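You operate a simulated robot arm through the tools that you are given. There is no shell and no other tool.

Carry out the task below with a simulated robot arm. There is one attempt and no reset: what you move stays moved.

JOB
Lift the loose blind flange off nozzle 2 and brush the rust off the nozzle.
Fine: the shell is empty; yellow blind flange, then black gasket onto the bench; yellow brush, put back. Set down upright: what you pick out. What is to be rubbed or washed off counts as gone when no trace of it is left.

It is judged by the outcome, as a careful person would: the job done as asked, and still so three seconds after it is handed in. It fails if anything else is knocked over, pushed out of place, dropped, spilled or broken.

ROBOT AND FRAMES
A 6-joint arm with a two-finger parallel gripper, fixed in place. Base frame: the origin is at the foot of the arm, x ahead of it, y to its left, z up; the work surface is at about z = 0.6. Lengths are in m, angles in degrees, forces in N, time in s.
With the tool pointing down near the work surface it reaches from about 0.1 to 0.56 m from the base axis. Its first joint turns from -115.0 to 115.0 degrees. Payload 3.43 kg.
The tool frame sits at the grasp point between the pads (the TCP): z along the fingers, y along the line on which they close. The tips reach 0.034 m beyond it. The gripper opens to 0.128 m. The fingers are 0.024 m wide and 0.012 m thick; the gripper's body (0.048 by 0.13 m) begins 0.096 m behind the TCP.
Orientation is that of the tool frame in the base frame, as [roll, pitch, yaw] about the fixed x, y, z axes, in that order (R = Rz(yaw) Ry(pitch) Rx(roll)). With the fingers straight down and closing along the base's y, the tool's x points along the base's -x, its y along +y and its z along -z.

CONTROLS
- The arm moves only by the tool jog_arm. Its arguments are lists of equal length, an entry for each row: "slide": the shift along the base's x, y, z in m, a list of three; "rotation": the turn, a rotation vector about the base's x, y, z in degrees, a list of three; "jaw": the gripper command, from -1 (fully open) to 1 (shut), values between in proportion. In form: {"slide": [[tx, ty, tz], ...], "rotation": [[wx, wy, wz], ...], "jaw": [jaw, ...]}. A call has 1 to 20 rows; each row shifts and turns the commanded pose from where the row before left it. Each row takes 0.2 s and may step no farther than 0.05 m and 8.6 degrees from the row before; otherwise, or with a gripper value out of range, the whole call is refused. A pose out of reach is approached as far as the arm can. The call stops where the force on the tool passes 40 N (or 10 N more than at its start, if that is more) or the arm is blocked; 0.2 s more then pass. The fingers move at their own pace (about 0.153 m/s each) and stop on an object; they squeeze with about 42 N. The grip force told is the motor's: it shows also when the fingers shut on nothing. Time passes only in rows, and 0.2 s behind the last, so rows that do not move let the fingers close. The reply holds the time, the measured pose of the TCP, the force on the tool along the base axes, the opening and the grip force, in the units named above and with some noise, with the torque about the TCP (base axes, N m) and any sound that the robot's microphone picked up.
- Cameras (640 x 400 px; columns grow to the right, rows downward): "scene" is fixed at [0.2169, -0.4998, 1.3894]; the picture's right is [-0.86, 0.50, 0.00], its down [0.16, 0.28, -0.95] and it looks along [-0.48, -0.82, -0.32] (base axes); focal length 214 px, centre (320, 200). "wrist" rides on the gripper at [0.076, -0.011, -0.16] in the tool frame; the picture's right is [0.15, 0.99, 0.00], its down [-0.88, 0.13, -0.46] and it looks along [-0.45, 0.07, 0.89] (tool axes); focal length 234 px, centre (320, 200).
- camera(camera): a new picture of that camera. It takes no simulated time.
- raise_lower(by): slides the trunk up (or, below 0, down) by that many m; the arm rides with it, the base frame stays. It gives what a move gives, with no picture.
- locate(camera, pixels): for up to 12 pixels [column, row] of the newest picture of that camera ("zoom" is the newest enlarged one), the place [x, y, z] in the base frame of the surface seen there, good to about 0.003 m, but the place of the scene camera against the robot may be out by one fixed shift of up to 0.012 m in any direction. It takes no simulated time.
- enlarge(camera, box): a new picture of the part [left, top, right, bottom] of that camera's present view, enlarged. It takes no simulated time.
- close_job(): hands the job in; it is judged then, once.

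Leave the gripper open and the arm clear of the work at the hand-in unless told otherwise.

The tools are called after "Call:" as a command line: name --argument value ..., lists and objects as JSON in quotes. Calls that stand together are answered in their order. jog_arm: Moves the arm, as the interface text tells. Its arguments: {"type":"object","properties":{"slide":{"type":"array","items":{"type":"array","items":{"type":"number"}}},"rotation":{"type":"array","items":{"type":"array","items":{"type":"number"}}},"jaw":{"type":"array","items":{"type":"number"}}},"required":["slide","rotation","jaw"]} The other tools are called the same way: raise_lower (by) slides the trunk up or down; camera (camera) takes a picture; locate (camera, pixels) gives the place of the surface under pixels of a picture; enlarge (camera, box) takes an enlarged picture of a part of a camera's view; close_job () hands the job in.

At the start:

```text
time: 0.0
eef_pos: [0.3708, -0.2419, 1.3655]
orientation: [179.9, 0.0, 180.0]
force: [-0.2, 0.1, -0.2]
ft_torque: [-0.02, 0.0, 0.02]
width: 0.1279
finger_force: 0.0
trunk travel left (down, up): [-0.925, 0.065]
```

scene: 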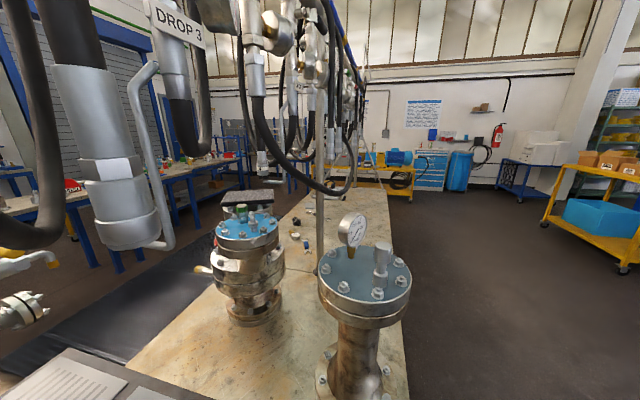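
wrist: 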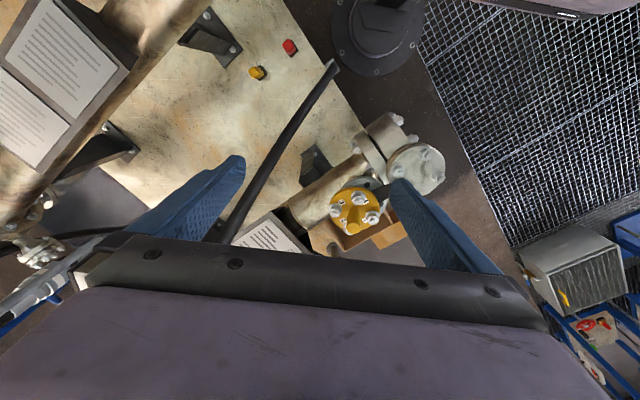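

I see a yellow flange with bolts near wrist pixel (358,205), on what looks like a shell with nozzles. First I'll take fresh pictures and enlarge the area around it.

Call:
camera --camera "scene"

Call:
camera --camera "wrist"

Call:
enlarge --camera "wrist" --box '[200, 0, 480, 260]'

```text
taken
```

scene: 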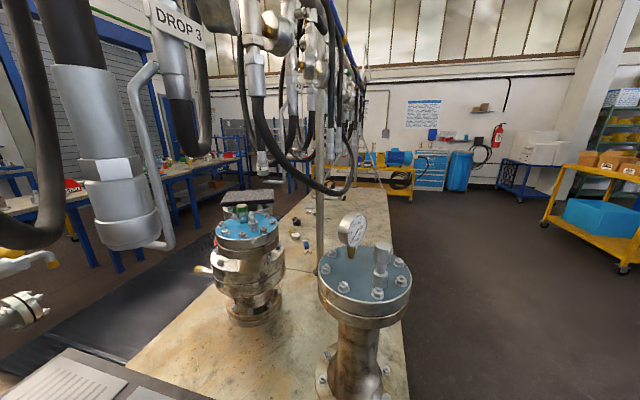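

```text
taken
```

wrist: 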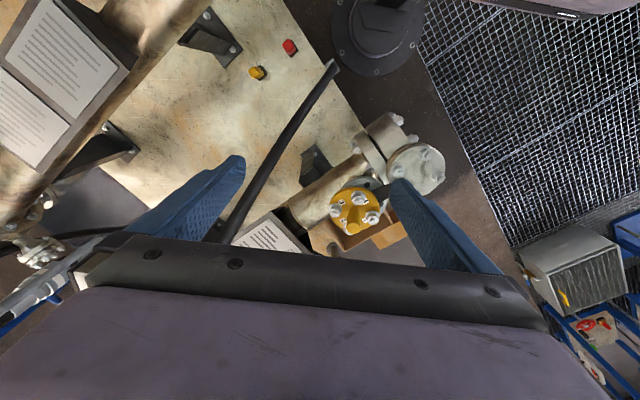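

```text
1.54 times, centred on (340, 130) of wrist
```

zoom: 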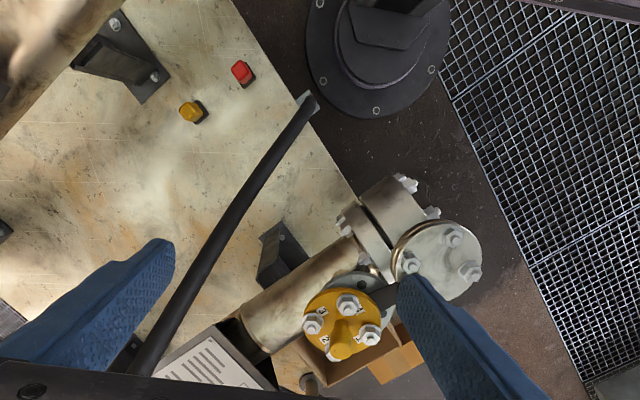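

The yellow blind flange with four nuts is around wrist (358,207), and a metal nozzle is beside it at (415,170). I'll get the positions of these and of other nearby objects.

Call:
locate --camera "wrist" --pixels '[[358, 210], [347, 221], [415, 170], [380, 145], [335, 185], [310, 165], [290, 125], [258, 73], [290, 46], [374, 30], [390, 235], [270, 235]]'

Call:
locate --camera "scene" --pixels '[[365, 270], [245, 225], [350, 350], [300, 235], [200, 380], [70, 380], [20, 310], [320, 180]]'

```text
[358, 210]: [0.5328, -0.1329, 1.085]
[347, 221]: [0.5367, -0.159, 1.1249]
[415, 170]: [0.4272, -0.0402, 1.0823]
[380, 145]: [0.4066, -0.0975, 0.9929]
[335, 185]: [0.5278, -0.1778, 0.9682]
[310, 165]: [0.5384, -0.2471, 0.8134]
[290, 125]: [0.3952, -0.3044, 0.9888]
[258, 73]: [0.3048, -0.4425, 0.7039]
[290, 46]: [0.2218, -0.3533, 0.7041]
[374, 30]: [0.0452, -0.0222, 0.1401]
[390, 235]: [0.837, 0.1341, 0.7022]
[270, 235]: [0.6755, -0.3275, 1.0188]
```

```text
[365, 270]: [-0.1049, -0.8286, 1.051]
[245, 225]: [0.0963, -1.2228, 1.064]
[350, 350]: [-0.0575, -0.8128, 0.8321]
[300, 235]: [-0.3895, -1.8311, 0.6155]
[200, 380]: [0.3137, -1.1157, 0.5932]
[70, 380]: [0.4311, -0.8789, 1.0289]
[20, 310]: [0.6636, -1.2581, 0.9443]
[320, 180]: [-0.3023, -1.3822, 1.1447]
```

Some hoses and fittings hang close to the scene camera ("DROP 3" at (180,25)). I'll find where they are before moving, and zoom in on the scene view.

Call:
locate --camera "scene" --pixels '[[110, 150], [180, 25], [30, 100], [120, 220], [190, 130], [250, 80], [310, 100], [270, 20], [20, 260], [155, 180], [365, 250], [380, 380]]'

Call:
enlarge --camera "scene" --box '[0, 180, 320, 400]'

Call:
enlarge --camera "wrist" --box '[300, 90, 460, 250]'

Call:
enlarge --camera "wrist" --box '[0, 0, 320, 260]'

Call:
enlarge --camera "wrist" --box '[460, 180, 640, 400]'

```text
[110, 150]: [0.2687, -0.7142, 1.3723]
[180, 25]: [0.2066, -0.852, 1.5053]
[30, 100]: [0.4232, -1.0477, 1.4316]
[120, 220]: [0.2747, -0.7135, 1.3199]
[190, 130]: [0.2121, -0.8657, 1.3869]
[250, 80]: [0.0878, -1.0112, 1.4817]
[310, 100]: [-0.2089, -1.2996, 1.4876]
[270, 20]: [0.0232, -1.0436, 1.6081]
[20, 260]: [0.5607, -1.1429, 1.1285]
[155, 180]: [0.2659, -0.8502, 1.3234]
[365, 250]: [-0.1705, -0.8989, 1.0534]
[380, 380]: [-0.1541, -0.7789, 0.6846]
```

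```text
1.82 times, centred on (160, 290) of scene
```

zoom: 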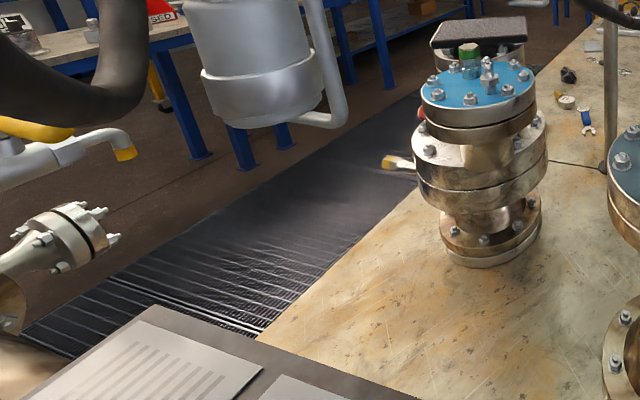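

```text
2.50 times, centred on (380, 170) of wrist
```

zoom: 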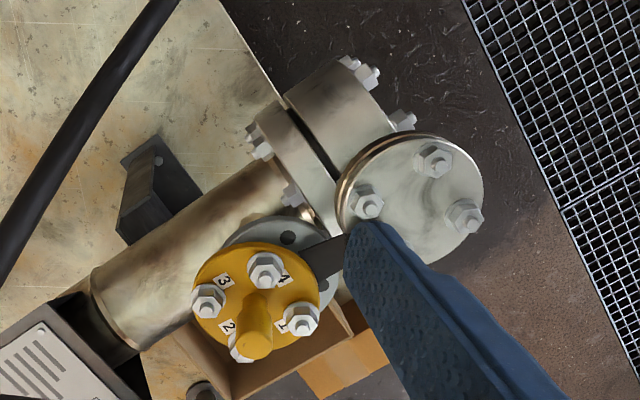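

```text
1.54 times, centred on (160, 130) of wrist
```

zoom: 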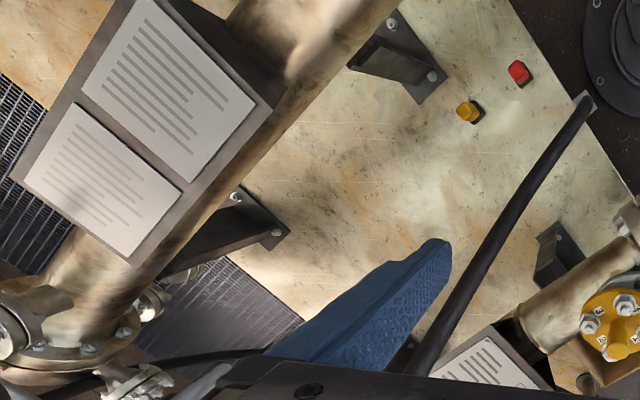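

```text
1.82 times, centred on (550, 290) of wrist
```

zoom: 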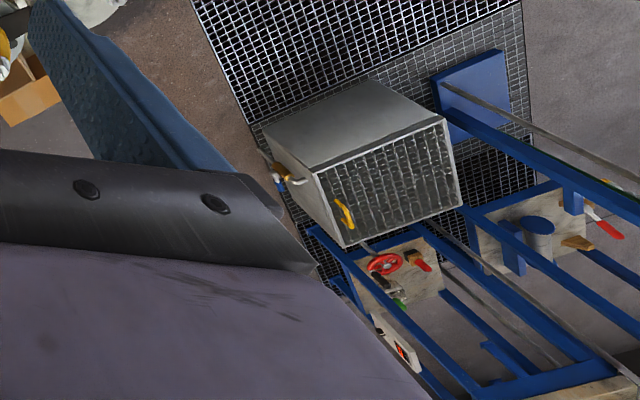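

The yellow blind carries labels 1–4 beside its four nuts, and it sits on a grey nozzle flange on a horizontal shell. I haven't seen the brush yet. I'll move the arm slowly to the left (+y) at this height, then look again.

Call:
jog_arm --slide '[[-0.02, 0.03, 0], [-0.02, 0.04, 0], [-0.02, 0.04, 0], [-0.02, 0.04, 0], [-0.02, 0.04, 0], [0, 0.04, 0], [0, 0.04, 0]]' --rotation '[[0, 0, 0], [0, 0, 0], [0, 0, 0], [0, 0, 0], [0, 0, 0], [0, 0, 0], [0, 0, 0]]' --jaw '[-1, -1, -1, -1, -1, -1, -1]'

Call:
camera --camera "wrist"

```text
time: 1.6
eef_pos: [0.2944, 0.0232, 1.371]
orientation: [-180.0, -0.1, -180.0]
force: [0.6, -0.7, 0.2]
ft_torque: [0.0, 0.0, 0.0]
width: 0.1279
finger_force: 0.1
out of reach, approached as far as the arm can: row 5, 6
trunk travel left (down, up): [-0.925, 0.065]
```

```text
taken
```

wrist: 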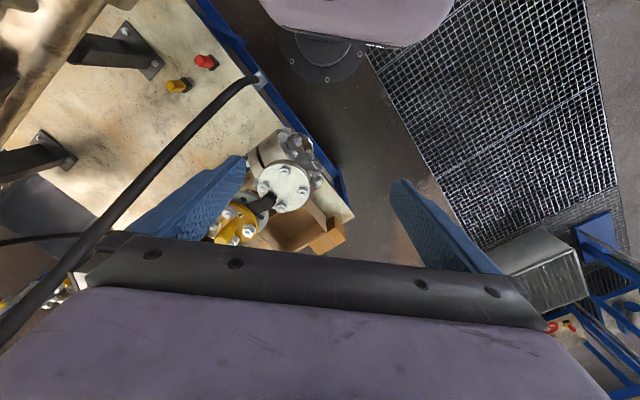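

The bench corner is now in view, with a cardboard-like box at (310,230) next to the shell. I'll enlarge that part and get some positions.

Call:
enlarge --camera "wrist" --box '[190, 110, 370, 260]'

Call:
locate --camera "wrist" --pixels '[[285, 185], [236, 225], [300, 225], [328, 240], [280, 240], [340, 180], [255, 85], [205, 62], [150, 120], [320, 60], [350, 215], [180, 135]]'

```text
2.67 times, centred on (280, 185) of wrist
```

zoom: 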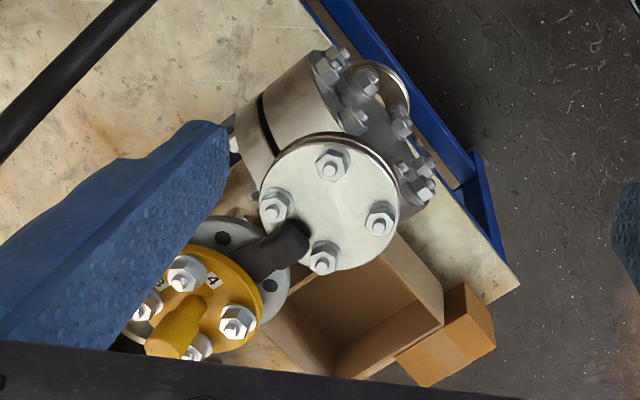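

```text
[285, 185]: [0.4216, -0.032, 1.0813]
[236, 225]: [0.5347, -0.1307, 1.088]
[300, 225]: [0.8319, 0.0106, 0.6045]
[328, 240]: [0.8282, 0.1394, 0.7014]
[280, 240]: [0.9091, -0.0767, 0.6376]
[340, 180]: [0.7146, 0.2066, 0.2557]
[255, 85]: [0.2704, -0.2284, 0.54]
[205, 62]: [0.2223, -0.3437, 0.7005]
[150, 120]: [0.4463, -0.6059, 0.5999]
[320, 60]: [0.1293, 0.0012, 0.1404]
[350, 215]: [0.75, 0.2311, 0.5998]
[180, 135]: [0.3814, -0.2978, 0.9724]
```

The bench top is at z≈0.60. Two coloured items stand on it, orange-yellow at (175,87) and red at (205,62), with tops near z≈0.70, so one of them may be the brush. I'll enlarge them.

Call:
enlarge --camera "wrist" --box '[130, 40, 250, 115]'

Call:
enlarge --camera "wrist" --box '[0, 200, 160, 330]'

Call:
enlarge --camera "wrist" --box '[480, 200, 640, 400]'

```text
5.33 times, centred on (190, 78) of wrist
```

zoom: 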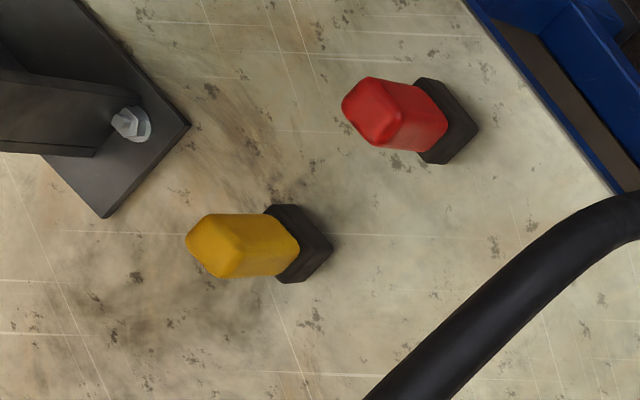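

```text
3.08 times, centred on (80, 265) of wrist
```

zoom: 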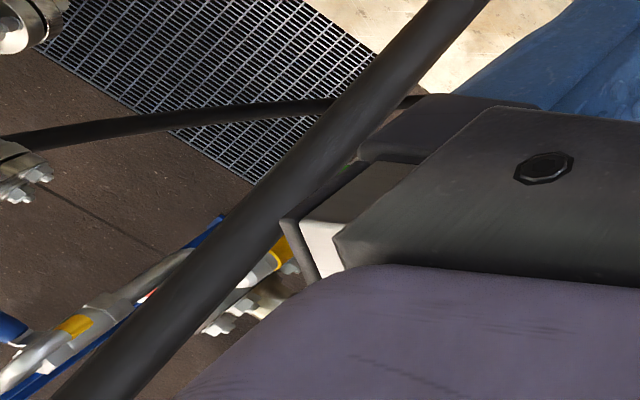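

```text
2.00 times, centred on (560, 300) of wrist
```

zoom: 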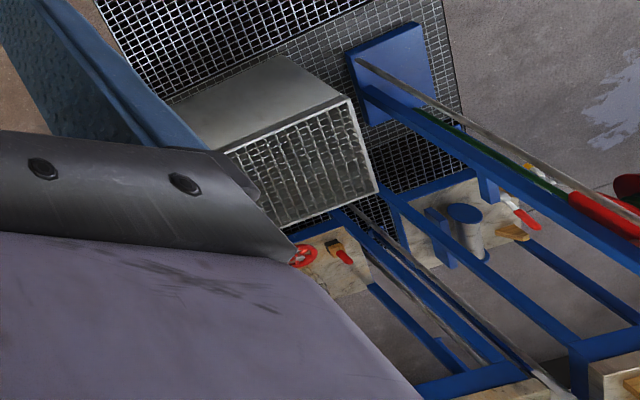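

The yellow and red items are brushes standing bristles-down on the bench, so the yellow brush is the one at about (0.30,-0.44). A black hose or cable crosses between the bench and the shell. I'll locate points along it so I can keep clear of it.

Call:
locate --camera "wrist" --pixels '[[245, 82], [225, 95], [205, 112], [180, 137], [150, 170], [120, 207], [100, 230], [70, 262], [40, 292], [10, 325], [40, 240], [258, 78]]'

Call:
locate --camera "wrist" --pixels '[[175, 87], [170, 83], [183, 90], [187, 92], [205, 62], [212, 63], [110, 50], [30, 160], [20, 90], [140, 40], [270, 205], [256, 222]]'

```text
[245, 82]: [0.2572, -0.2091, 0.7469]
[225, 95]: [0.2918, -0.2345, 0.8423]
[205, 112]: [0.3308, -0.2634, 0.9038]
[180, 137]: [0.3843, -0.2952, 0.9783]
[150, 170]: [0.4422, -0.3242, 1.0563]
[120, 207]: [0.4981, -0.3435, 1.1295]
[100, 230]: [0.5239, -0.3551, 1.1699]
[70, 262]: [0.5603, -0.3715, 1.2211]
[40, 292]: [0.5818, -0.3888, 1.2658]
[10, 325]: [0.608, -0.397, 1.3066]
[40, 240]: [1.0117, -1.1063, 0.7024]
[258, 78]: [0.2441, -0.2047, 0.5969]
```

```text
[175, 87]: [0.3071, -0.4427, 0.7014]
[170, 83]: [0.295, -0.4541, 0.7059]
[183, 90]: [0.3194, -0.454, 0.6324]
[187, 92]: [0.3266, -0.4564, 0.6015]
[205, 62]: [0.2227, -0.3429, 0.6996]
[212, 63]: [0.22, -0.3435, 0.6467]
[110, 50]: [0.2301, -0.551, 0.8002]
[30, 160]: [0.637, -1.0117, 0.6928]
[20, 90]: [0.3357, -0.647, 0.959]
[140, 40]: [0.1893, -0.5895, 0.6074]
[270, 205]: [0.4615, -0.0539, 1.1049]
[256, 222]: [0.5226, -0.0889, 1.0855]
```

The hose rises in a line from (0.24,-0.20,0.6) to (0.61,-0.40,1.31), so it lies between the brush and the nozzle and I must pass above it. Next I'll move above the yellow flange at a safe height to inspect it.

Call:
jog_arm --slide '[[0.03, -0.04, 0], [0.03, -0.04, 0], [0.03, -0.04, 0], [0.03, -0.035, 0], [0.02, 0, 0], [0, 0, 0]]' --rotation '[[0, 0, 0], [0, 0, 0], [0, 0, 0], [0, 0, 0], [0, 0, 0], [0, 0, 0]]' --jaw '[-1, -1, -1, -1, -1, -1]'

Call:
camera --camera "wrist"

Call:
enlarge --camera "wrist" --box '[220, 60, 420, 240]'

```text
time: 3.0
eef_pos: [0.4318, -0.1317, 1.3709]
orientation: [180.0, 0.0, 179.9]
force: [-0.3, 0.1, 0.6]
ft_torque: [0.01, -0.05, 0.01]
width: 0.128
finger_force: 0.0
trunk travel left (down, up): [-0.925, 0.065]
```

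```text
taken
```

wrist: 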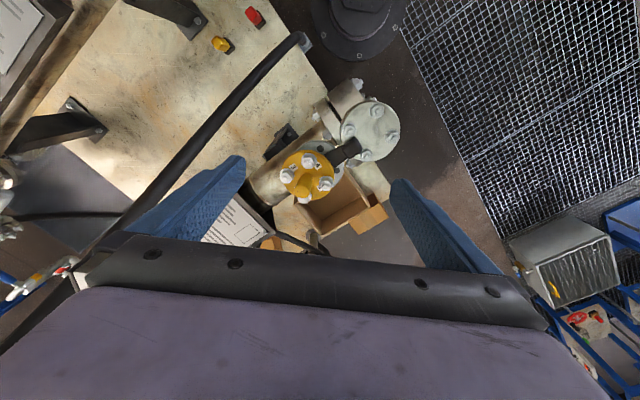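

```text
2.22 times, centred on (320, 150) of wrist
```

zoom: 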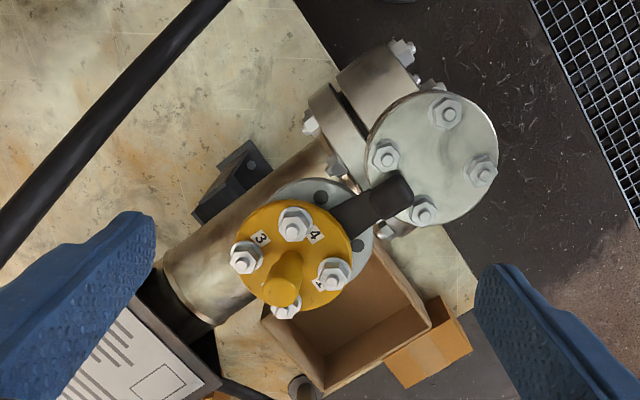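

The yellow blind has a central knob at zoom (285,275). A black tab with a thick grip at zoom (390,195) sticks out from under it and is probably the gasket's handle. I'll locate these in detail.

Call:
locate --camera "zoom" --pixels '[[285, 262], [285, 290], [280, 300], [270, 230], [320, 245], [258, 285], [295, 222], [245, 258], [332, 275], [285, 308], [340, 215], [360, 210]]'

Call:
locate --camera "zoom" --pixels '[[390, 195], [405, 185], [375, 205], [320, 195], [305, 185], [358, 245], [440, 130], [445, 108], [480, 170], [385, 155], [425, 208], [385, 235]]'

Call:
locate --camera "zoom" --pixels '[[240, 180], [200, 260], [300, 170], [100, 350], [180, 350], [340, 330], [430, 350], [300, 380], [320, 120], [370, 80], [415, 300], [250, 150]]'

```text
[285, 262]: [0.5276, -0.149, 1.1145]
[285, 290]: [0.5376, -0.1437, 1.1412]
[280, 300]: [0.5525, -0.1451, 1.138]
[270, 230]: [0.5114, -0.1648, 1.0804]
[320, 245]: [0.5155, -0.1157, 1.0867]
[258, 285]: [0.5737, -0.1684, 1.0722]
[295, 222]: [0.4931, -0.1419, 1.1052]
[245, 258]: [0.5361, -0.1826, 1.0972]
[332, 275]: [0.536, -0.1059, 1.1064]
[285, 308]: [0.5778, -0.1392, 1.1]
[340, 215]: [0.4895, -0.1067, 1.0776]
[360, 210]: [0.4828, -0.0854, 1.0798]
```

```text
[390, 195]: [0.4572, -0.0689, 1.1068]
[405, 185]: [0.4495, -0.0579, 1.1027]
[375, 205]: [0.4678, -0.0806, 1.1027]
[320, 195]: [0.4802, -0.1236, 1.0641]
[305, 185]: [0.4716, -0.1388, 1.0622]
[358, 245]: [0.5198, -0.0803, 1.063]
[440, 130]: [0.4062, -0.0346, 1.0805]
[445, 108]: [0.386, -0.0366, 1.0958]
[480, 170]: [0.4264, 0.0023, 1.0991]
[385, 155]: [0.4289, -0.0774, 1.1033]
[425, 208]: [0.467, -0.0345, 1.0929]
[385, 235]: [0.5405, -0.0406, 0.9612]
```

```text
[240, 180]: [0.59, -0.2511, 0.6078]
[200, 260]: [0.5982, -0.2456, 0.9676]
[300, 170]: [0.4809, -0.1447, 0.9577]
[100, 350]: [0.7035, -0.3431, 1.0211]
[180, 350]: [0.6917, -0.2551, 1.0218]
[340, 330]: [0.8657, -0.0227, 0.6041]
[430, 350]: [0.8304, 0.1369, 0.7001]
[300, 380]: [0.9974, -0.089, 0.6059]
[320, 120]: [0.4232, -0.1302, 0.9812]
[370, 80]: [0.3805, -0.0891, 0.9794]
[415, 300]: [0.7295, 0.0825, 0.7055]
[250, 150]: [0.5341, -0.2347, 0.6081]
```

The blind's centre is about (0.536,-0.143), with its top at about z=1.083, knob top at 1.141 and nozzle face at about 1.063. I'll zoom in further to see how the knob, nuts and gasket tab are arranged.

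Call:
enlarge --camera "wrist" --box '[270, 125, 380, 215]'

Call:
enlarge --camera "wrist" --box '[180, 0, 340, 100]'

```text
4.44 times, centred on (325, 170) of wrist
```

zoom: 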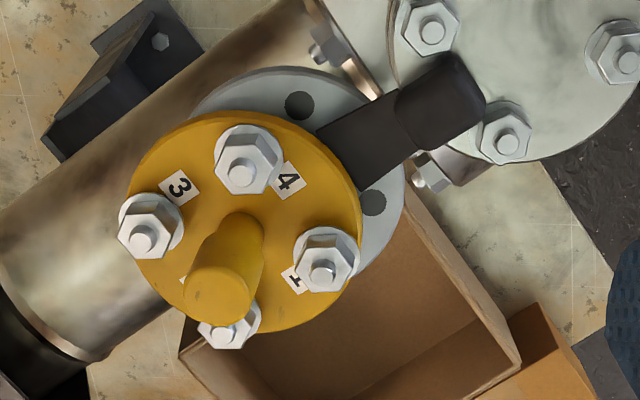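

```text
4.00 times, centred on (260, 50) of wrist
```

zoom: 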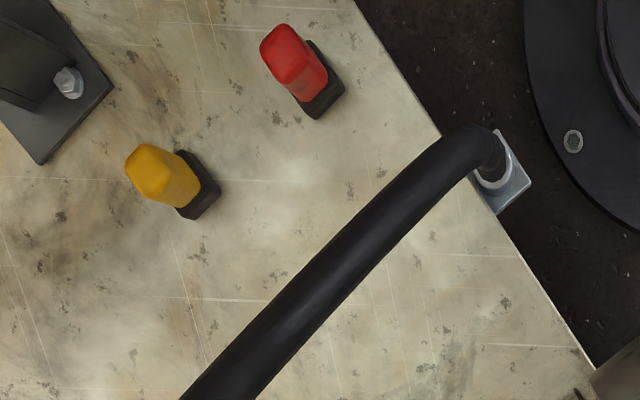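

The bench between the brushes and the hose looks clear. I'll locate bench points and the brush edges to find set-down spots.

Call:
locate --camera "zoom" --pixels '[[150, 165], [190, 180], [215, 185], [285, 55], [325, 100], [260, 220], [350, 150], [100, 300], [200, 30], [400, 80], [420, 170], [20, 200]]'

Call:
locate --camera "zoom" --pixels '[[140, 160], [165, 155], [195, 195], [130, 185], [185, 210], [215, 160], [270, 260], [320, 200], [180, 260], [490, 150], [560, 330], [330, 5]]'

```text
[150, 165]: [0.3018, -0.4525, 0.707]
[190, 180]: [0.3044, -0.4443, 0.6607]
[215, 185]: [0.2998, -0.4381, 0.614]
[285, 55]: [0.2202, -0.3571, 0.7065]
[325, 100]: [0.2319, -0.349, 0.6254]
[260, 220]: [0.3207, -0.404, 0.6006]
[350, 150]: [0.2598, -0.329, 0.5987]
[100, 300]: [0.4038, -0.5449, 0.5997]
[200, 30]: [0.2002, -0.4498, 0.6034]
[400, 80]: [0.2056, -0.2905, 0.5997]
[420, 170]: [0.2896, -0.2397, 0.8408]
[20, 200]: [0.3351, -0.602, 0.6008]
```

```text
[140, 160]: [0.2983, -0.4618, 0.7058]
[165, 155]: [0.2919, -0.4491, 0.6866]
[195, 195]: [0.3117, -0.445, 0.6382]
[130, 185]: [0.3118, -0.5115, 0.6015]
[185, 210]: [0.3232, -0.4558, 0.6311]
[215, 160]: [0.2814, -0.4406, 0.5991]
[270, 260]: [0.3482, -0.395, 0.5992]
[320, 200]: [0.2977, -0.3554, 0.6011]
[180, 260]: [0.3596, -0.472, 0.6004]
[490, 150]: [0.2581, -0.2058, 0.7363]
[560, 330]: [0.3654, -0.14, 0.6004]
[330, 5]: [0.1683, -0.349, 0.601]
```

The bench edge runs roughly along y = x − 0.488. The region at azimuth −65° to −90° isn't visible yet, so I'll swing there at a safe height, turning the camera with the arm, to look for clear space.

Call:
jog_arm --slide '[[-0.0218, -0.0163, -0.005], [-0.0234, -0.0161, -0.005], [-0.028, -0.0347, -0.005], [-0.0309, -0.0306, -0.005], [-0.0334, -0.0265, -0.005], [-0.0351, -0.022, -0.005], [-0.0305, -0.0256, 0], [-0.033, -0.0222, 0], [-0.0351, -0.0187, 0], [-0.0369, -0.0149, 0], [-0.0382, -0.011, 0], [0, 0, 0]]' --rotation '[[0, 0, 0], [0, 0, -6], [0, 0, -6], [0, 0, -6], [0, 0, -6], [0, 0, -6], [0, 0, -6], [0, 0, -6], [0, 0, -6], [0, 0, -6], [0, 0, -6], [0, 0, 0]]' --jaw '[-1, -1, -1, -1, -1, -1, -1, -1, -1, -1, -1, -1]'

Call:
camera --camera "wrist"

Call:
camera --camera "scene"

```text
time: 5.6
eef_pos: [0.0873, -0.3706, 1.3433]
orientation: [180.0, 0.1, 119.9]
force: [0.1, -0.1, 0.2]
ft_torque: [-0.04, -0.01, 0.02]
width: 0.1279
finger_force: 0.1
trunk travel left (down, up): [-0.925, 0.065]
```

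```text
taken
```

wrist: 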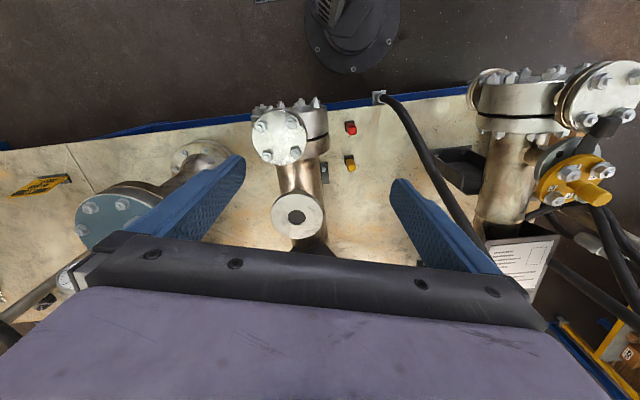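

```text
taken
```

scene: 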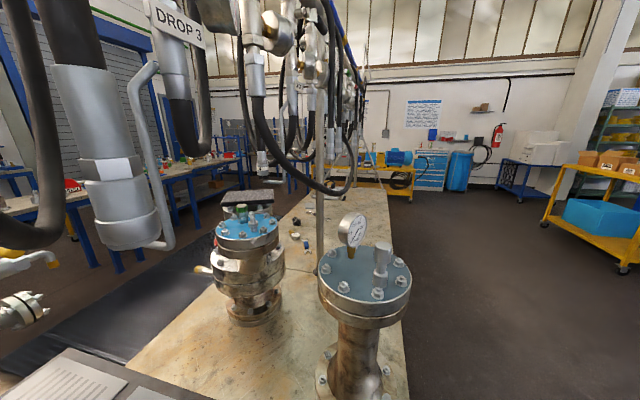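

I now see a second shell at (300,180), with a bolted white nozzle and an open nozzle, between the brushes and a valve further left. I'll enlarge the view and locate clear bench areas.

Call:
enlarge --camera "wrist" --box '[160, 70, 420, 270]'

Call:
locate --camera "wrist" --pixels '[[230, 130], [245, 200], [150, 135], [280, 138], [297, 215], [310, 190], [350, 165], [351, 128], [380, 130], [380, 200], [320, 110], [230, 170]]'

Call:
locate --camera "wrist" --pixels '[[200, 160], [180, 185], [110, 220], [40, 185], [345, 200], [360, 240], [300, 255], [330, 140], [415, 135], [440, 165], [220, 118], [375, 98]]'

```text
2.00 times, centred on (290, 170) of wrist
```

zoom: 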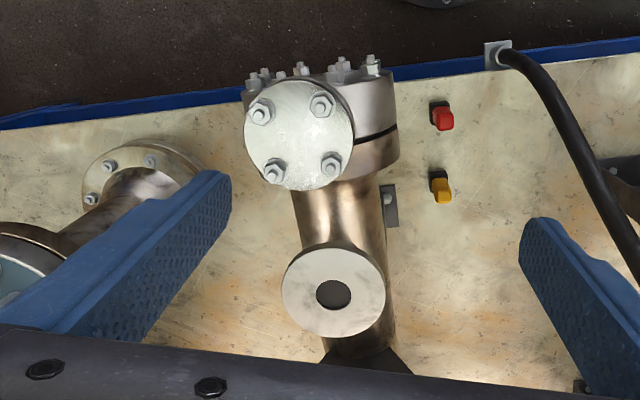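

```text
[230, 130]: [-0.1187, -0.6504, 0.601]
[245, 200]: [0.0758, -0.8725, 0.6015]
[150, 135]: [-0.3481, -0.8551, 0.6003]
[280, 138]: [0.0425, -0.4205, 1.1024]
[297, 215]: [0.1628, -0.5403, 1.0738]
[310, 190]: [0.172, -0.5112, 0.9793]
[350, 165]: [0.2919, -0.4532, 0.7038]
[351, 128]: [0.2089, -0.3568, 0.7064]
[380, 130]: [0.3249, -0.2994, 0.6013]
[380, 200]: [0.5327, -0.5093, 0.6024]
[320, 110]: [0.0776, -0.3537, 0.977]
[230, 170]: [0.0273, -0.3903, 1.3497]
```

```text
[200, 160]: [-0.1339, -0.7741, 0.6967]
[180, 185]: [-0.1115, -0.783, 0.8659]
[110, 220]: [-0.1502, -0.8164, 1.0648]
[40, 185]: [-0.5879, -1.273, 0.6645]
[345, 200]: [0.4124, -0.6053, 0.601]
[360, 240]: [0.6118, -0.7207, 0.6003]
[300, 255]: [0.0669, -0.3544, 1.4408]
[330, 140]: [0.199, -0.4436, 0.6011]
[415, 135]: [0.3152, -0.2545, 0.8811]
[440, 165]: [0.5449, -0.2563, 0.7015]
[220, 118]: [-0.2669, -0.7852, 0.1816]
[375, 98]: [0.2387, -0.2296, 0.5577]
```

The only bench space I can reach is the corridor between shell 2 and the hose, where the brushes stand. It's tight near the arm and opens up further out. Before planning the set-down I'll test, high in free air, how far out the arm can reach with the tool tilted outward.

Call:
jog_arm --slide '[[0.0404, 0.0052, 0], [0.0404, 0.0052, 0], [0.0404, 0.0052, 0], [0.0404, 0.0052, 0], [0.0404, 0.0052, 0], [0.0244, -0.0291, -0.018], [0.0244, -0.0291, -0.018], [0.0244, -0.0291, -0.018], [0.0244, -0.0291, -0.018], [0.0244, -0.0291, -0.018], [0, 0, 0], [0, 0, 0]]' --rotation '[[0, 0, 2], [0, 0, 2], [0, 0, 2], [0, 0, 2], [0, 0, 2], [-5.36, -4.5, 0], [-5.36, -4.5, 0], [-5.36, -4.5, 0], [-5.36, -4.5, 0], [-5.36, -4.5, 0], [0, 0, 0], [0, 0, 0]]' --jaw '[-1, -1, -1, -1, -1, -1, -1, -1, -1, -1, -1, -1]'

Call:
camera --camera "wrist"

```text
time: 8.2
eef_pos: [0.4111, -0.4911, 1.2521]
orientation: [-180.0, 35.0, 129.9]
force: [0.0, 0.1, -0.1]
ft_torque: [0.0, -0.01, 0.0]
width: 0.128
finger_force: 0.0
trunk travel left (down, up): [-0.925, 0.065]
```

```text
taken
```

wrist: 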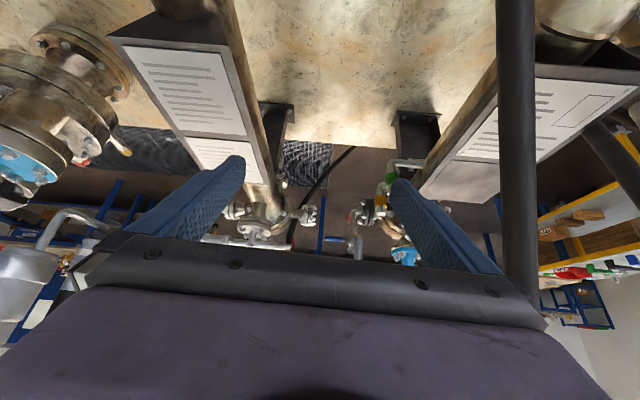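

The arm reaches r=0.64 at 35° tilt without trouble. The bench beyond the brushes looks clear in this view. I'll get the clearances to the hose and the two paper stands, and some bench points.

Call:
locate --camera "wrist" --pixels '[[515, 20], [515, 80], [515, 150], [515, 220], [520, 270], [240, 130], [440, 160], [330, 60], [330, 130], [280, 30], [430, 40], [490, 60]]'

Call:
locate --camera "wrist" --pixels '[[300, 5], [400, 5], [350, 30], [380, 100], [300, 95], [400, 125], [275, 120], [360, 60], [220, 20], [560, 70], [180, 60], [480, 10]]'

```text
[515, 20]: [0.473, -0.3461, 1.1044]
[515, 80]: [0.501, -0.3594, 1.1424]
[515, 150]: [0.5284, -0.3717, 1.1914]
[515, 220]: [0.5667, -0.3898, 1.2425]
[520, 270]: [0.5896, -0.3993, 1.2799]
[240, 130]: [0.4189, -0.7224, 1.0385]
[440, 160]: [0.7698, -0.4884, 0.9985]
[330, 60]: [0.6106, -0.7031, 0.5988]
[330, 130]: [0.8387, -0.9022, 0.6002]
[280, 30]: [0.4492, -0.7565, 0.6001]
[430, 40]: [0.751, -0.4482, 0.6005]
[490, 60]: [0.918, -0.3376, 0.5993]
```

```text
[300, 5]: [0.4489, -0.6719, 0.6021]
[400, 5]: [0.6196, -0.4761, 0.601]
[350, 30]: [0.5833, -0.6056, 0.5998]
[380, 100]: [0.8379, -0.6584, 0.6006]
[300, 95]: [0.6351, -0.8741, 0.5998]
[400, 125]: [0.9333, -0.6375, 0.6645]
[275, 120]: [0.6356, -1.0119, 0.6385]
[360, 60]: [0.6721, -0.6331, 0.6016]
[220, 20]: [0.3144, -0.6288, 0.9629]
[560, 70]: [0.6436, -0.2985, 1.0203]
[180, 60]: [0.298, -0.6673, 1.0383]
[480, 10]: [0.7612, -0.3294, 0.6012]
```

From u≈0.6 outward the bench between the shells is wide and clear. I'll test whether the arm can reach about 0.72 m out at 45° tilt, still in free air.

Call:
jog_arm --slide '[[0.018, -0.021, 0], [0.018, -0.021, 0], [0.018, -0.021, 0], [0, 0, 0]]' --rotation '[[-3.83, -3.21, 0], [-3.83, -3.21, 0], [0, 0, 0], [0, 0, 0]]' --jaw '[-1, -1, -1, -1]'

```text
time: 9.2
eef_pos: [0.4649, -0.5535, 1.253]
orientation: [-179.9, 45.0, 129.9]
force: [0.0, 0.2, -0.3]
ft_torque: [0.0, 0.0, 0.0]
width: 0.1279
finger_force: 0.1
trunk travel left (down, up): [-0.925, 0.065]
```

That's reachable too. Now I'll check how far the arm can drop at this reach without moving the trunk, which tells me how steeply it could come in at set-down.

Call:
jog_arm --slide '[[0, 0, -0.04], [0, 0, -0.04], [0, 0, -0.04], [0, 0, -0.03], [0, 0, 0]]' --rotation '[[0, 0, 0], [0, 0, 0], [0, 0, 0], [0, 0, 0], [0, 0, 0]]' --jaw '[-1, -1, -1, -1, -1]'

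```text
time: 10.4
eef_pos: [0.4669, -0.552, 1.1019]
orientation: [179.9, 45.0, 130.0]
force: [0.7, -0.2, 0.5]
ft_torque: [0.03, -0.03, 0.02]
width: 0.128
finger_force: 0.0
trunk travel left (down, up): [-0.925, 0.065]
```

Reached again at z=1.10. I'll go down another 0.15 m in the clear corridor to find the lower limit.

Call:
jog_arm --slide '[[0, 0, -0.04], [0, 0, -0.04], [0, 0, -0.04], [0, 0, -0.03], [0, 0, 0]]' --rotation '[[0, 0, 0], [0, 0, 0], [0, 0, 0], [0, 0, 0], [0, 0, 0]]' --jaw '[-1, -1, -1, -1, -1]'

Call:
camera --camera "wrist"

```text
time: 11.6
eef_pos: [0.4656, -0.5534, 0.952]
orientation: [-179.9, 44.9, 129.9]
force: [0.2, 0.9, -0.1]
ft_torque: [0.0, 0.06, 0.03]
width: 0.128
finger_force: 0.1
trunk travel left (down, up): [-0.925, 0.065]
```

```text
taken
```

wrist: 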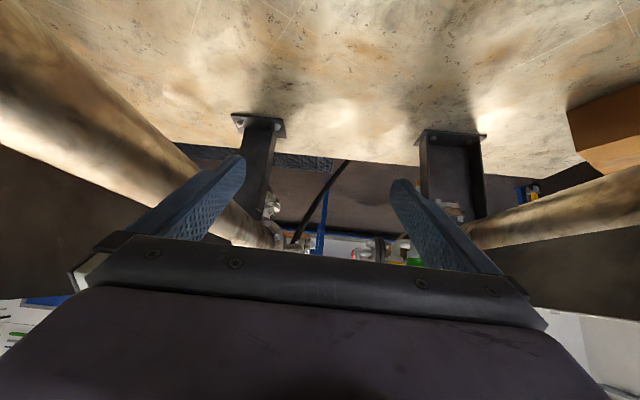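

Still reachable at z=0.95, so the shoulder can stay high and the forearm will come down steeply, which is good for clearing the hose. One more step lower to find the limit; the fingertips stay well above the bench.

Call:
jog_arm --slide '[[0, 0, -0.04], [0, 0, -0.04], [0, 0, -0.04], [0, 0, -0.04], [0, 0, 0]]' --rotation '[[0, 0, 0], [0, 0, 0], [0, 0, 0], [0, 0, 0], [0, 0, 0]]' --jaw '[-1, -1, -1, -1, -1]'

```text
time: 12.8
eef_pos: [0.4653, -0.5516, 0.7926]
orientation: [180.0, 45.0, 130.0]
force: [0.7, -0.8, 0.2]
ft_torque: [-0.01, 0.01, -0.01]
width: 0.1281
finger_force: 0.1
trunk travel left (down, up): [-0.925, 0.065]
```

The arm reaches bench height out here without moving the trunk. So a clear set-down spot at about (0.465,-0.55) works with a tilted tool. Now I'll rise, pull back, and then swing over the hose to the flange.

Call:
jog_arm --slide '[[0, 0, 0.048], [0, 0, 0.048], [0, 0, 0.048], [0, 0, 0.048], [0, 0, 0.048], [0, 0, 0.048], [0, 0, 0.048], [0, 0, 0.048], [0, 0, 0.048], [0, 0, 0.048], [-0.0285, 0.034, 0], [-0.0285, 0.034, 0], [-0.0285, 0.034, 0], [-0.0285, 0.034, 0], [-0.0285, 0.034, 0], [0, 0, 0]]' --rotation '[[0, 0, 0], [0, 0, 0], [0, 0, 0], [0, 0, 0], [0, 0, 0], [0, 0, 0], [0, 0, 0], [0, 0, 0], [0, 0, 0], [0, 0, 0], [0, 0, 0], [0, 0, 0], [0, 0, 0], [0, 0, 0], [0, 0, 0], [0, 0, 0]]' --jaw '[-1, -1, -1, -1, -1, -1, -1, -1, -1, -1, -1, -1, -1, -1, -1, -1]'

```text
time: 16.2
eef_pos: [0.3239, -0.3835, 1.2705]
orientation: [-180.0, 44.8, 129.9]
force: [-0.1, -0.5, 0.7]
ft_torque: [0.02, 0.0, -0.02]
width: 0.1278
finger_force: 0.1
trunk travel left (down, up): [-0.925, 0.065]
```

Next I swing from azimuth −50° to −16° at z=1.27, well above the hose at that radius, turning the tool with the arm so I get an oblique view of the flange.

Call:
jog_arm --slide '[[0.0095, 0.0382, 0], [0.0138, 0.0435, 0], [0.0169, 0.0373, 0], [0.0216, 0.0327, 0], [0.0188, 0.0345, 0], [0.0156, 0.036, 0], [0.0125, 0.0373, 0], [0, 0, 0]]' --rotation '[[0, 0, 4], [0, 0, 5], [0, 0, 5], [0, 0, 5], [0, 0, 5], [0, 0, 5], [0, 0, 5], [0, 0, 0]]' --jaw '[-1, -1, -1, -1, -1, -1, -1, -1]'

Call:
camera --camera "wrist"

Call:
enlarge --camera "wrist" --box '[230, 20, 410, 180]'

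```text
time: 18.0
eef_pos: [0.4474, -0.1345, 1.2674]
orientation: [-180.0, 45.0, 163.9]
force: [0.4, 0.0, 0.0]
ft_torque: [0.01, 0.01, 0.01]
width: 0.1281
finger_force: 0.0
out of reach, approached as far as the arm can: row 3, 4, 5, 7
trunk travel left (down, up): [-0.925, 0.065]
```

```text
taken
```

wrist: 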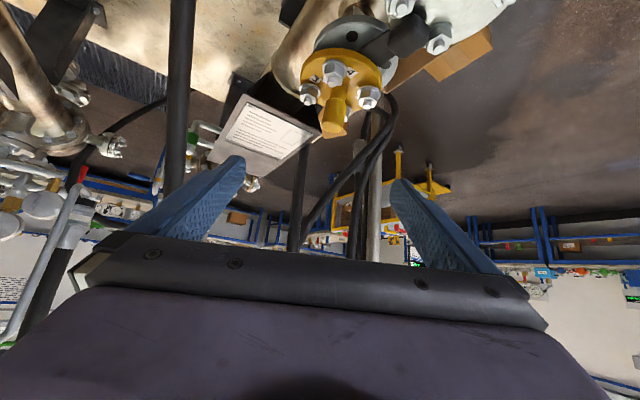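

```text
2.50 times, centred on (320, 100) of wrist
```

zoom: 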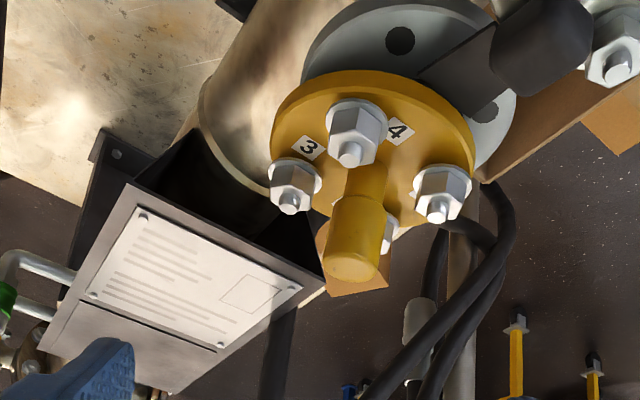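

I now have an oblique, upside-down view: the knob hangs downward in the picture at zoom (360,235), with a narrow stem and a wider cap. There are hoses behind it. I'll locate the knob, nut tops, flange rims and those hoses.

Call:
locate --camera "zoom" --pixels '[[355, 210], [350, 260], [375, 220], [335, 235], [365, 180], [355, 160], [292, 205], [440, 210], [385, 250], [300, 100], [440, 130], [370, 90]]'

Call:
locate --camera "zoom" --pixels '[[350, 40], [490, 50], [460, 60], [540, 40], [500, 180], [440, 340], [460, 260], [230, 260], [280, 350], [430, 255], [490, 250], [515, 350]]'

Call:
locate --camera "wrist" --pixels '[[180, 30], [180, 100], [300, 190], [370, 180], [350, 220], [375, 210], [400, 160], [320, 210], [250, 130], [290, 120], [385, 120], [360, 150]]'

```text
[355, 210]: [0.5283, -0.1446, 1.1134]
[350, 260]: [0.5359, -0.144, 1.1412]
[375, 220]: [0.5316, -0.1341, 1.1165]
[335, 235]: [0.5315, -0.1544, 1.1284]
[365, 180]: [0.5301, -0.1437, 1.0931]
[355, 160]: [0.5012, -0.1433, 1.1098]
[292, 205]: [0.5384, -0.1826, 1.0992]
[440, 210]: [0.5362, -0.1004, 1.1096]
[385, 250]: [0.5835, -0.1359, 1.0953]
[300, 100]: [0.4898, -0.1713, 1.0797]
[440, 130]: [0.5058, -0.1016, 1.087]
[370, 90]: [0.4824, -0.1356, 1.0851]
```

```text
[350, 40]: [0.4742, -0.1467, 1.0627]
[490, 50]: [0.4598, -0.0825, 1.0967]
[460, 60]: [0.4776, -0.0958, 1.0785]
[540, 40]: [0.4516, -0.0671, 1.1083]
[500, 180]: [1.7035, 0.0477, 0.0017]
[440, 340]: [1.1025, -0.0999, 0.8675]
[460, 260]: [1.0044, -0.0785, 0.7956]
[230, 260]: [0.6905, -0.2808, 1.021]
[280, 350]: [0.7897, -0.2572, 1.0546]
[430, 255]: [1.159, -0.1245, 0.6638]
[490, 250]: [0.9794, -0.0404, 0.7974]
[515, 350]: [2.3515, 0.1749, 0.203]
```

```text
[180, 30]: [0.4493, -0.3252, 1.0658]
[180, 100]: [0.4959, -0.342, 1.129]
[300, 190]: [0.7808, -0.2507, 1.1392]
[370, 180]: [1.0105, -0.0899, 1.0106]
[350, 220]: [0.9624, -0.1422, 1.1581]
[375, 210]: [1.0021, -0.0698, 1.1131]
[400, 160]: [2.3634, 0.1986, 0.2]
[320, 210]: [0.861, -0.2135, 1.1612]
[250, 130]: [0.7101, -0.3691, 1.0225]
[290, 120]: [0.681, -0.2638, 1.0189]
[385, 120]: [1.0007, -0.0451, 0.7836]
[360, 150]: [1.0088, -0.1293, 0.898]
```

The knob axis is near (0.538,-0.1435), with a cap about 29 mm wide from z≈1.11 to 1.141. The nut tops are near 1.108 and the blind's rim radius is about 55 mm. The hoses behind it are beyond x=0.78. I'll reduce the tilt to 40°, narrow the jaws, and move to a pre-grasp point behind and above the knob along the tool axis.

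Call:
jog_arm --slide '[[0.012, 0.002, -0.021], [0.012, 0.002, -0.021], [0.005, 0.003, -0.021], [0, 0, 0], [0, 0, 0]]' --rotation '[[1.29, 4.83, 0], [0, 0, 1], [0, 0, 0], [0, 0, 0], [0, 0, 0]]' --jaw '[0.0, 0.0, 0.0, 0.0, 0.0]'

Call:
camera --camera "wrist"

```text
time: 19.2
eef_pos: [0.4735, -0.1275, 1.205]
orientation: [-179.9, 40.1, 165.1]
force: [-0.2, 0.3, 0.1]
ft_torque: [-0.01, 0.0, 0.0]
width: 0.064
finger_force: 0.0
trunk travel left (down, up): [-0.925, 0.065]
```

```text
taken
```

wrist: 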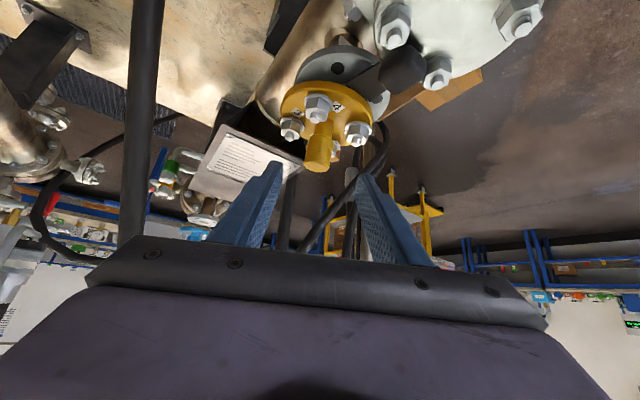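

Pre-grasp reached. The knob is centred between the fingers at about (317,150). I'll refine its position from this closer view.

Call:
enlarge --camera "wrist" --box '[260, 60, 380, 180]'

```text
3.33 times, centred on (320, 120) of wrist
```

zoom: 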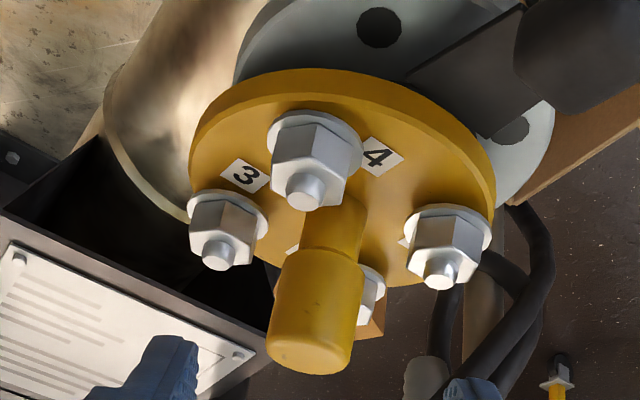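

Call:
locate --camera "zoom" --pixels '[[315, 300], [312, 350], [280, 300], [350, 300], [310, 340], [312, 365], [315, 265], [330, 225], [306, 188], [217, 255], [440, 270], [370, 300]]'

```text
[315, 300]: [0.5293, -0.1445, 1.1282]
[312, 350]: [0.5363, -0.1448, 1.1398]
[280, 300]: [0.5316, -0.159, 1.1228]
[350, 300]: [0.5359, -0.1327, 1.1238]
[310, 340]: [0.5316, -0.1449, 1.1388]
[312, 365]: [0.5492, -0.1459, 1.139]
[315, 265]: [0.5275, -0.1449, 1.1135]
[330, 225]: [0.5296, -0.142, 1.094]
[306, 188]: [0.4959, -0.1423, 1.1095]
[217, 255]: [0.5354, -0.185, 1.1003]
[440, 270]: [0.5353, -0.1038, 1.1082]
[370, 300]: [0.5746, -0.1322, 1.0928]
```

From this view the knob cap axis is near (0.540,-0.1465). The blind sits tilted about 8° because the gasket's grip rests on the white flange. I'll narrow the jaws to about 44 mm, then slide in along the tool axis so the pads straddle the cap above the nuts.

Call:
jog_arm --slide '[[0, 0, 0], [0, 0, 0], [0.0137, -0.004, -0.0155], [0.0137, -0.004, -0.0155], [0.0137, -0.004, -0.0155], [0.0138, -0.0039, -0.0155], [0, 0, 0]]' --rotation '[[0, 0, 0], [0, 0, 0], [0, 0, 0], [0, 0, 0], [0, 0, 0], [0, 0, 0], [0, 0, 0]]' --jaw '[0.31, 0.31, 0.31, 0.31, 0.31, 0.31, 0.31]'

Call:
camera --camera "wrist"

Call:
enlarge --camera "wrist" --box '[240, 80, 400, 240]'

```text
time: 20.8
eef_pos: [0.5298, -0.1429, 1.1418]
orientation: [-179.8, 39.9, 165.1]
force: [-0.2, 0.9, 0.6]
ft_torque: [-0.02, 0.01, -0.02]
width: 0.0445
finger_force: 0.0
trunk travel left (down, up): [-0.925, 0.065]
```

```text
taken
```

wrist: 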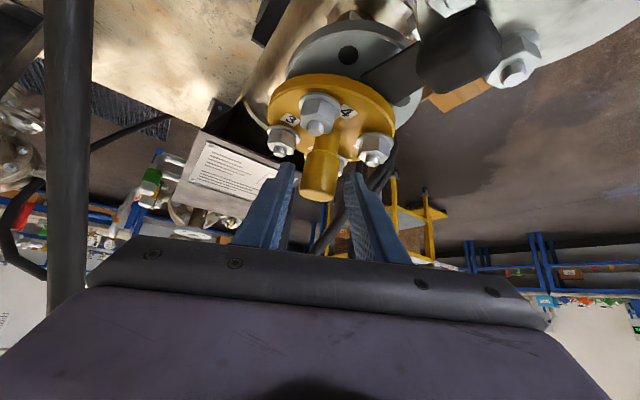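

```text
2.50 times, centred on (320, 160) of wrist
```

zoom: 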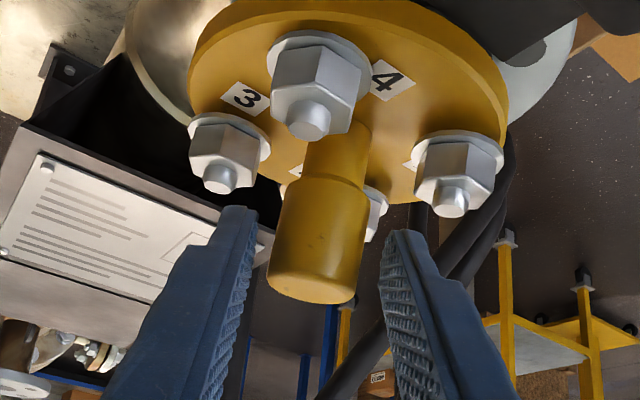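

The fingers straddle the cap evenly. I'll close on it without moving.

Call:
jog_arm --slide '[[0, 0, 0], [0, 0, 0], [0, 0, 0], [0, 0, 0]]' --rotation '[[0, 0, 0], [0, 0, 0], [0, 0, 0], [0, 0, 0]]' --jaw '[0.5, 0.7, 1.0, 1.0]'

Call:
enlarge --camera "wrist" --box '[240, 40, 420, 220]'

```text
time: 21.8
eef_pos: [0.5319, -0.1428, 1.1431]
orientation: [-180.0, 40.1, 165.1]
force: [4.1, 4.8, 4.9]
ft_torque: [1.02, 0.15, -0.32]
width: 0.0299
finger_force: 42.0
trunk travel left (down, up): [-0.925, 0.065]
```

```text
2.22 times, centred on (330, 130) of wrist
```

zoom: 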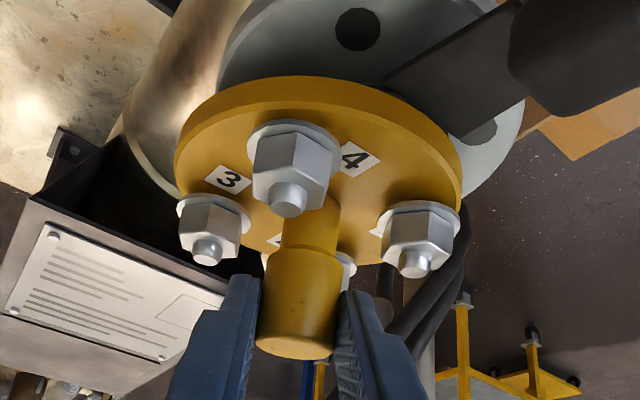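

It grips at 29.9 mm with 42 N, so the cap is held. I'll lift straight up in small steps and watch the blind and gasket.

Call:
jog_arm --slide '[[0, 0, 0.005], [0, 0, 0.01], [0, 0, 0.015], [0, 0, 0.02], [0, 0, 0]]' --rotation '[[0, 0, 0], [0, 0, 0], [0, 0, 0], [0, 0, 0], [0, 0, 0]]' --jaw '[1, 1, 1, 1, 1]'

Call:
camera --camera "wrist"

```text
time: 23.0
eef_pos: [0.5318, -0.1421, 1.1901]
orientation: [-179.8, 39.8, 165.0]
force: [0.7, 0.0, -11.4]
ft_torque: [0.04, 0.07, -0.01]
width: 0.0293
finger_force: 42.1
trunk travel left (down, up): [-0.925, 0.065]
```

```text
taken
```

wrist: 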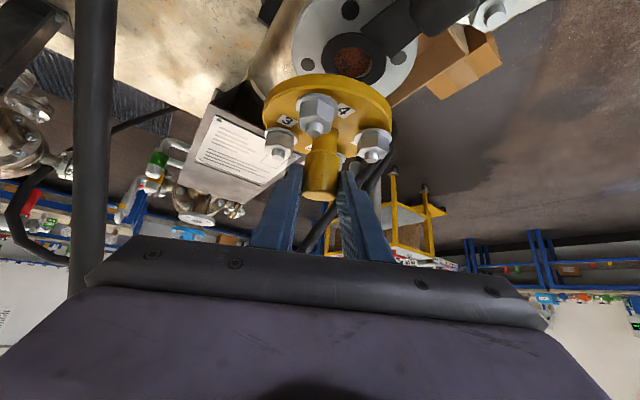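

The blind is free (about 11 N), and I can see a dark gasket ring with rust inside it at (355,60). I'll raise the blind to clear the hose and swing slowly to azimuth −50°.

Call:
jog_arm --slide '[[0, 0, 0.037], [0, 0, 0.037], [0, 0, 0.037], [-0.0099, -0.0222, 0], [-0.0098, -0.0221, 0], [-0.0114, -0.0209, 0], [-0.0113, -0.0209, 0], [-0.0131, -0.0197, 0], [-0.013, -0.0196, 0], [-0.0146, -0.0183, 0], [-0.0146, -0.0182, 0], [-0.0141, -0.0184, 0], [-0.014, -0.0183, 0], [-0.0156, -0.0171, 0], [-0.0156, -0.017, 0], [-0.0171, -0.0156, 0], [-0.017, -0.0156, 0], [0, 0, 0]]' --rotation '[[0, 0, 0], [0, 0, 0], [0, 0, 0], [0, 0, -2.5], [0, 0, -2.5], [0, 0, -2.5], [0, 0, -2.5], [0, 0, -2.5], [0, 0, -2.5], [0, 0, -2.5], [0, 0, -2.5], [0, 0, -2.5], [0, 0, -2.5], [0, 0, -2.5], [0, 0, -2.5], [0, 0, -2.5], [0, 0, -2.5], [0, 0, 0]]' --jaw '[1, 1, 1, 1, 1, 1, 1, 1, 1, 1, 1, 1, 1, 1, 1, 1, 1, 1]'

Call:
camera --camera "wrist"

```text
time: 26.8
eef_pos: [0.34, -0.4068, 1.3016]
orientation: [-179.9, 39.9, 130.1]
force: [-0.1, -0.7, -10.8]
ft_torque: [0.05, 0.12, -0.03]
width: 0.0291
finger_force: 41.5
trunk travel left (down, up): [-0.925, 0.065]
```

```text
taken
```

wrist: 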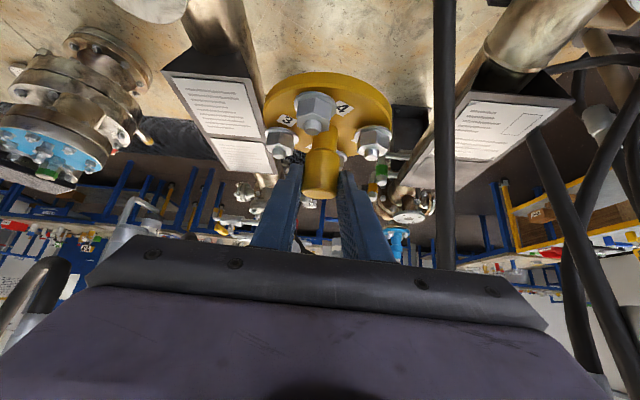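

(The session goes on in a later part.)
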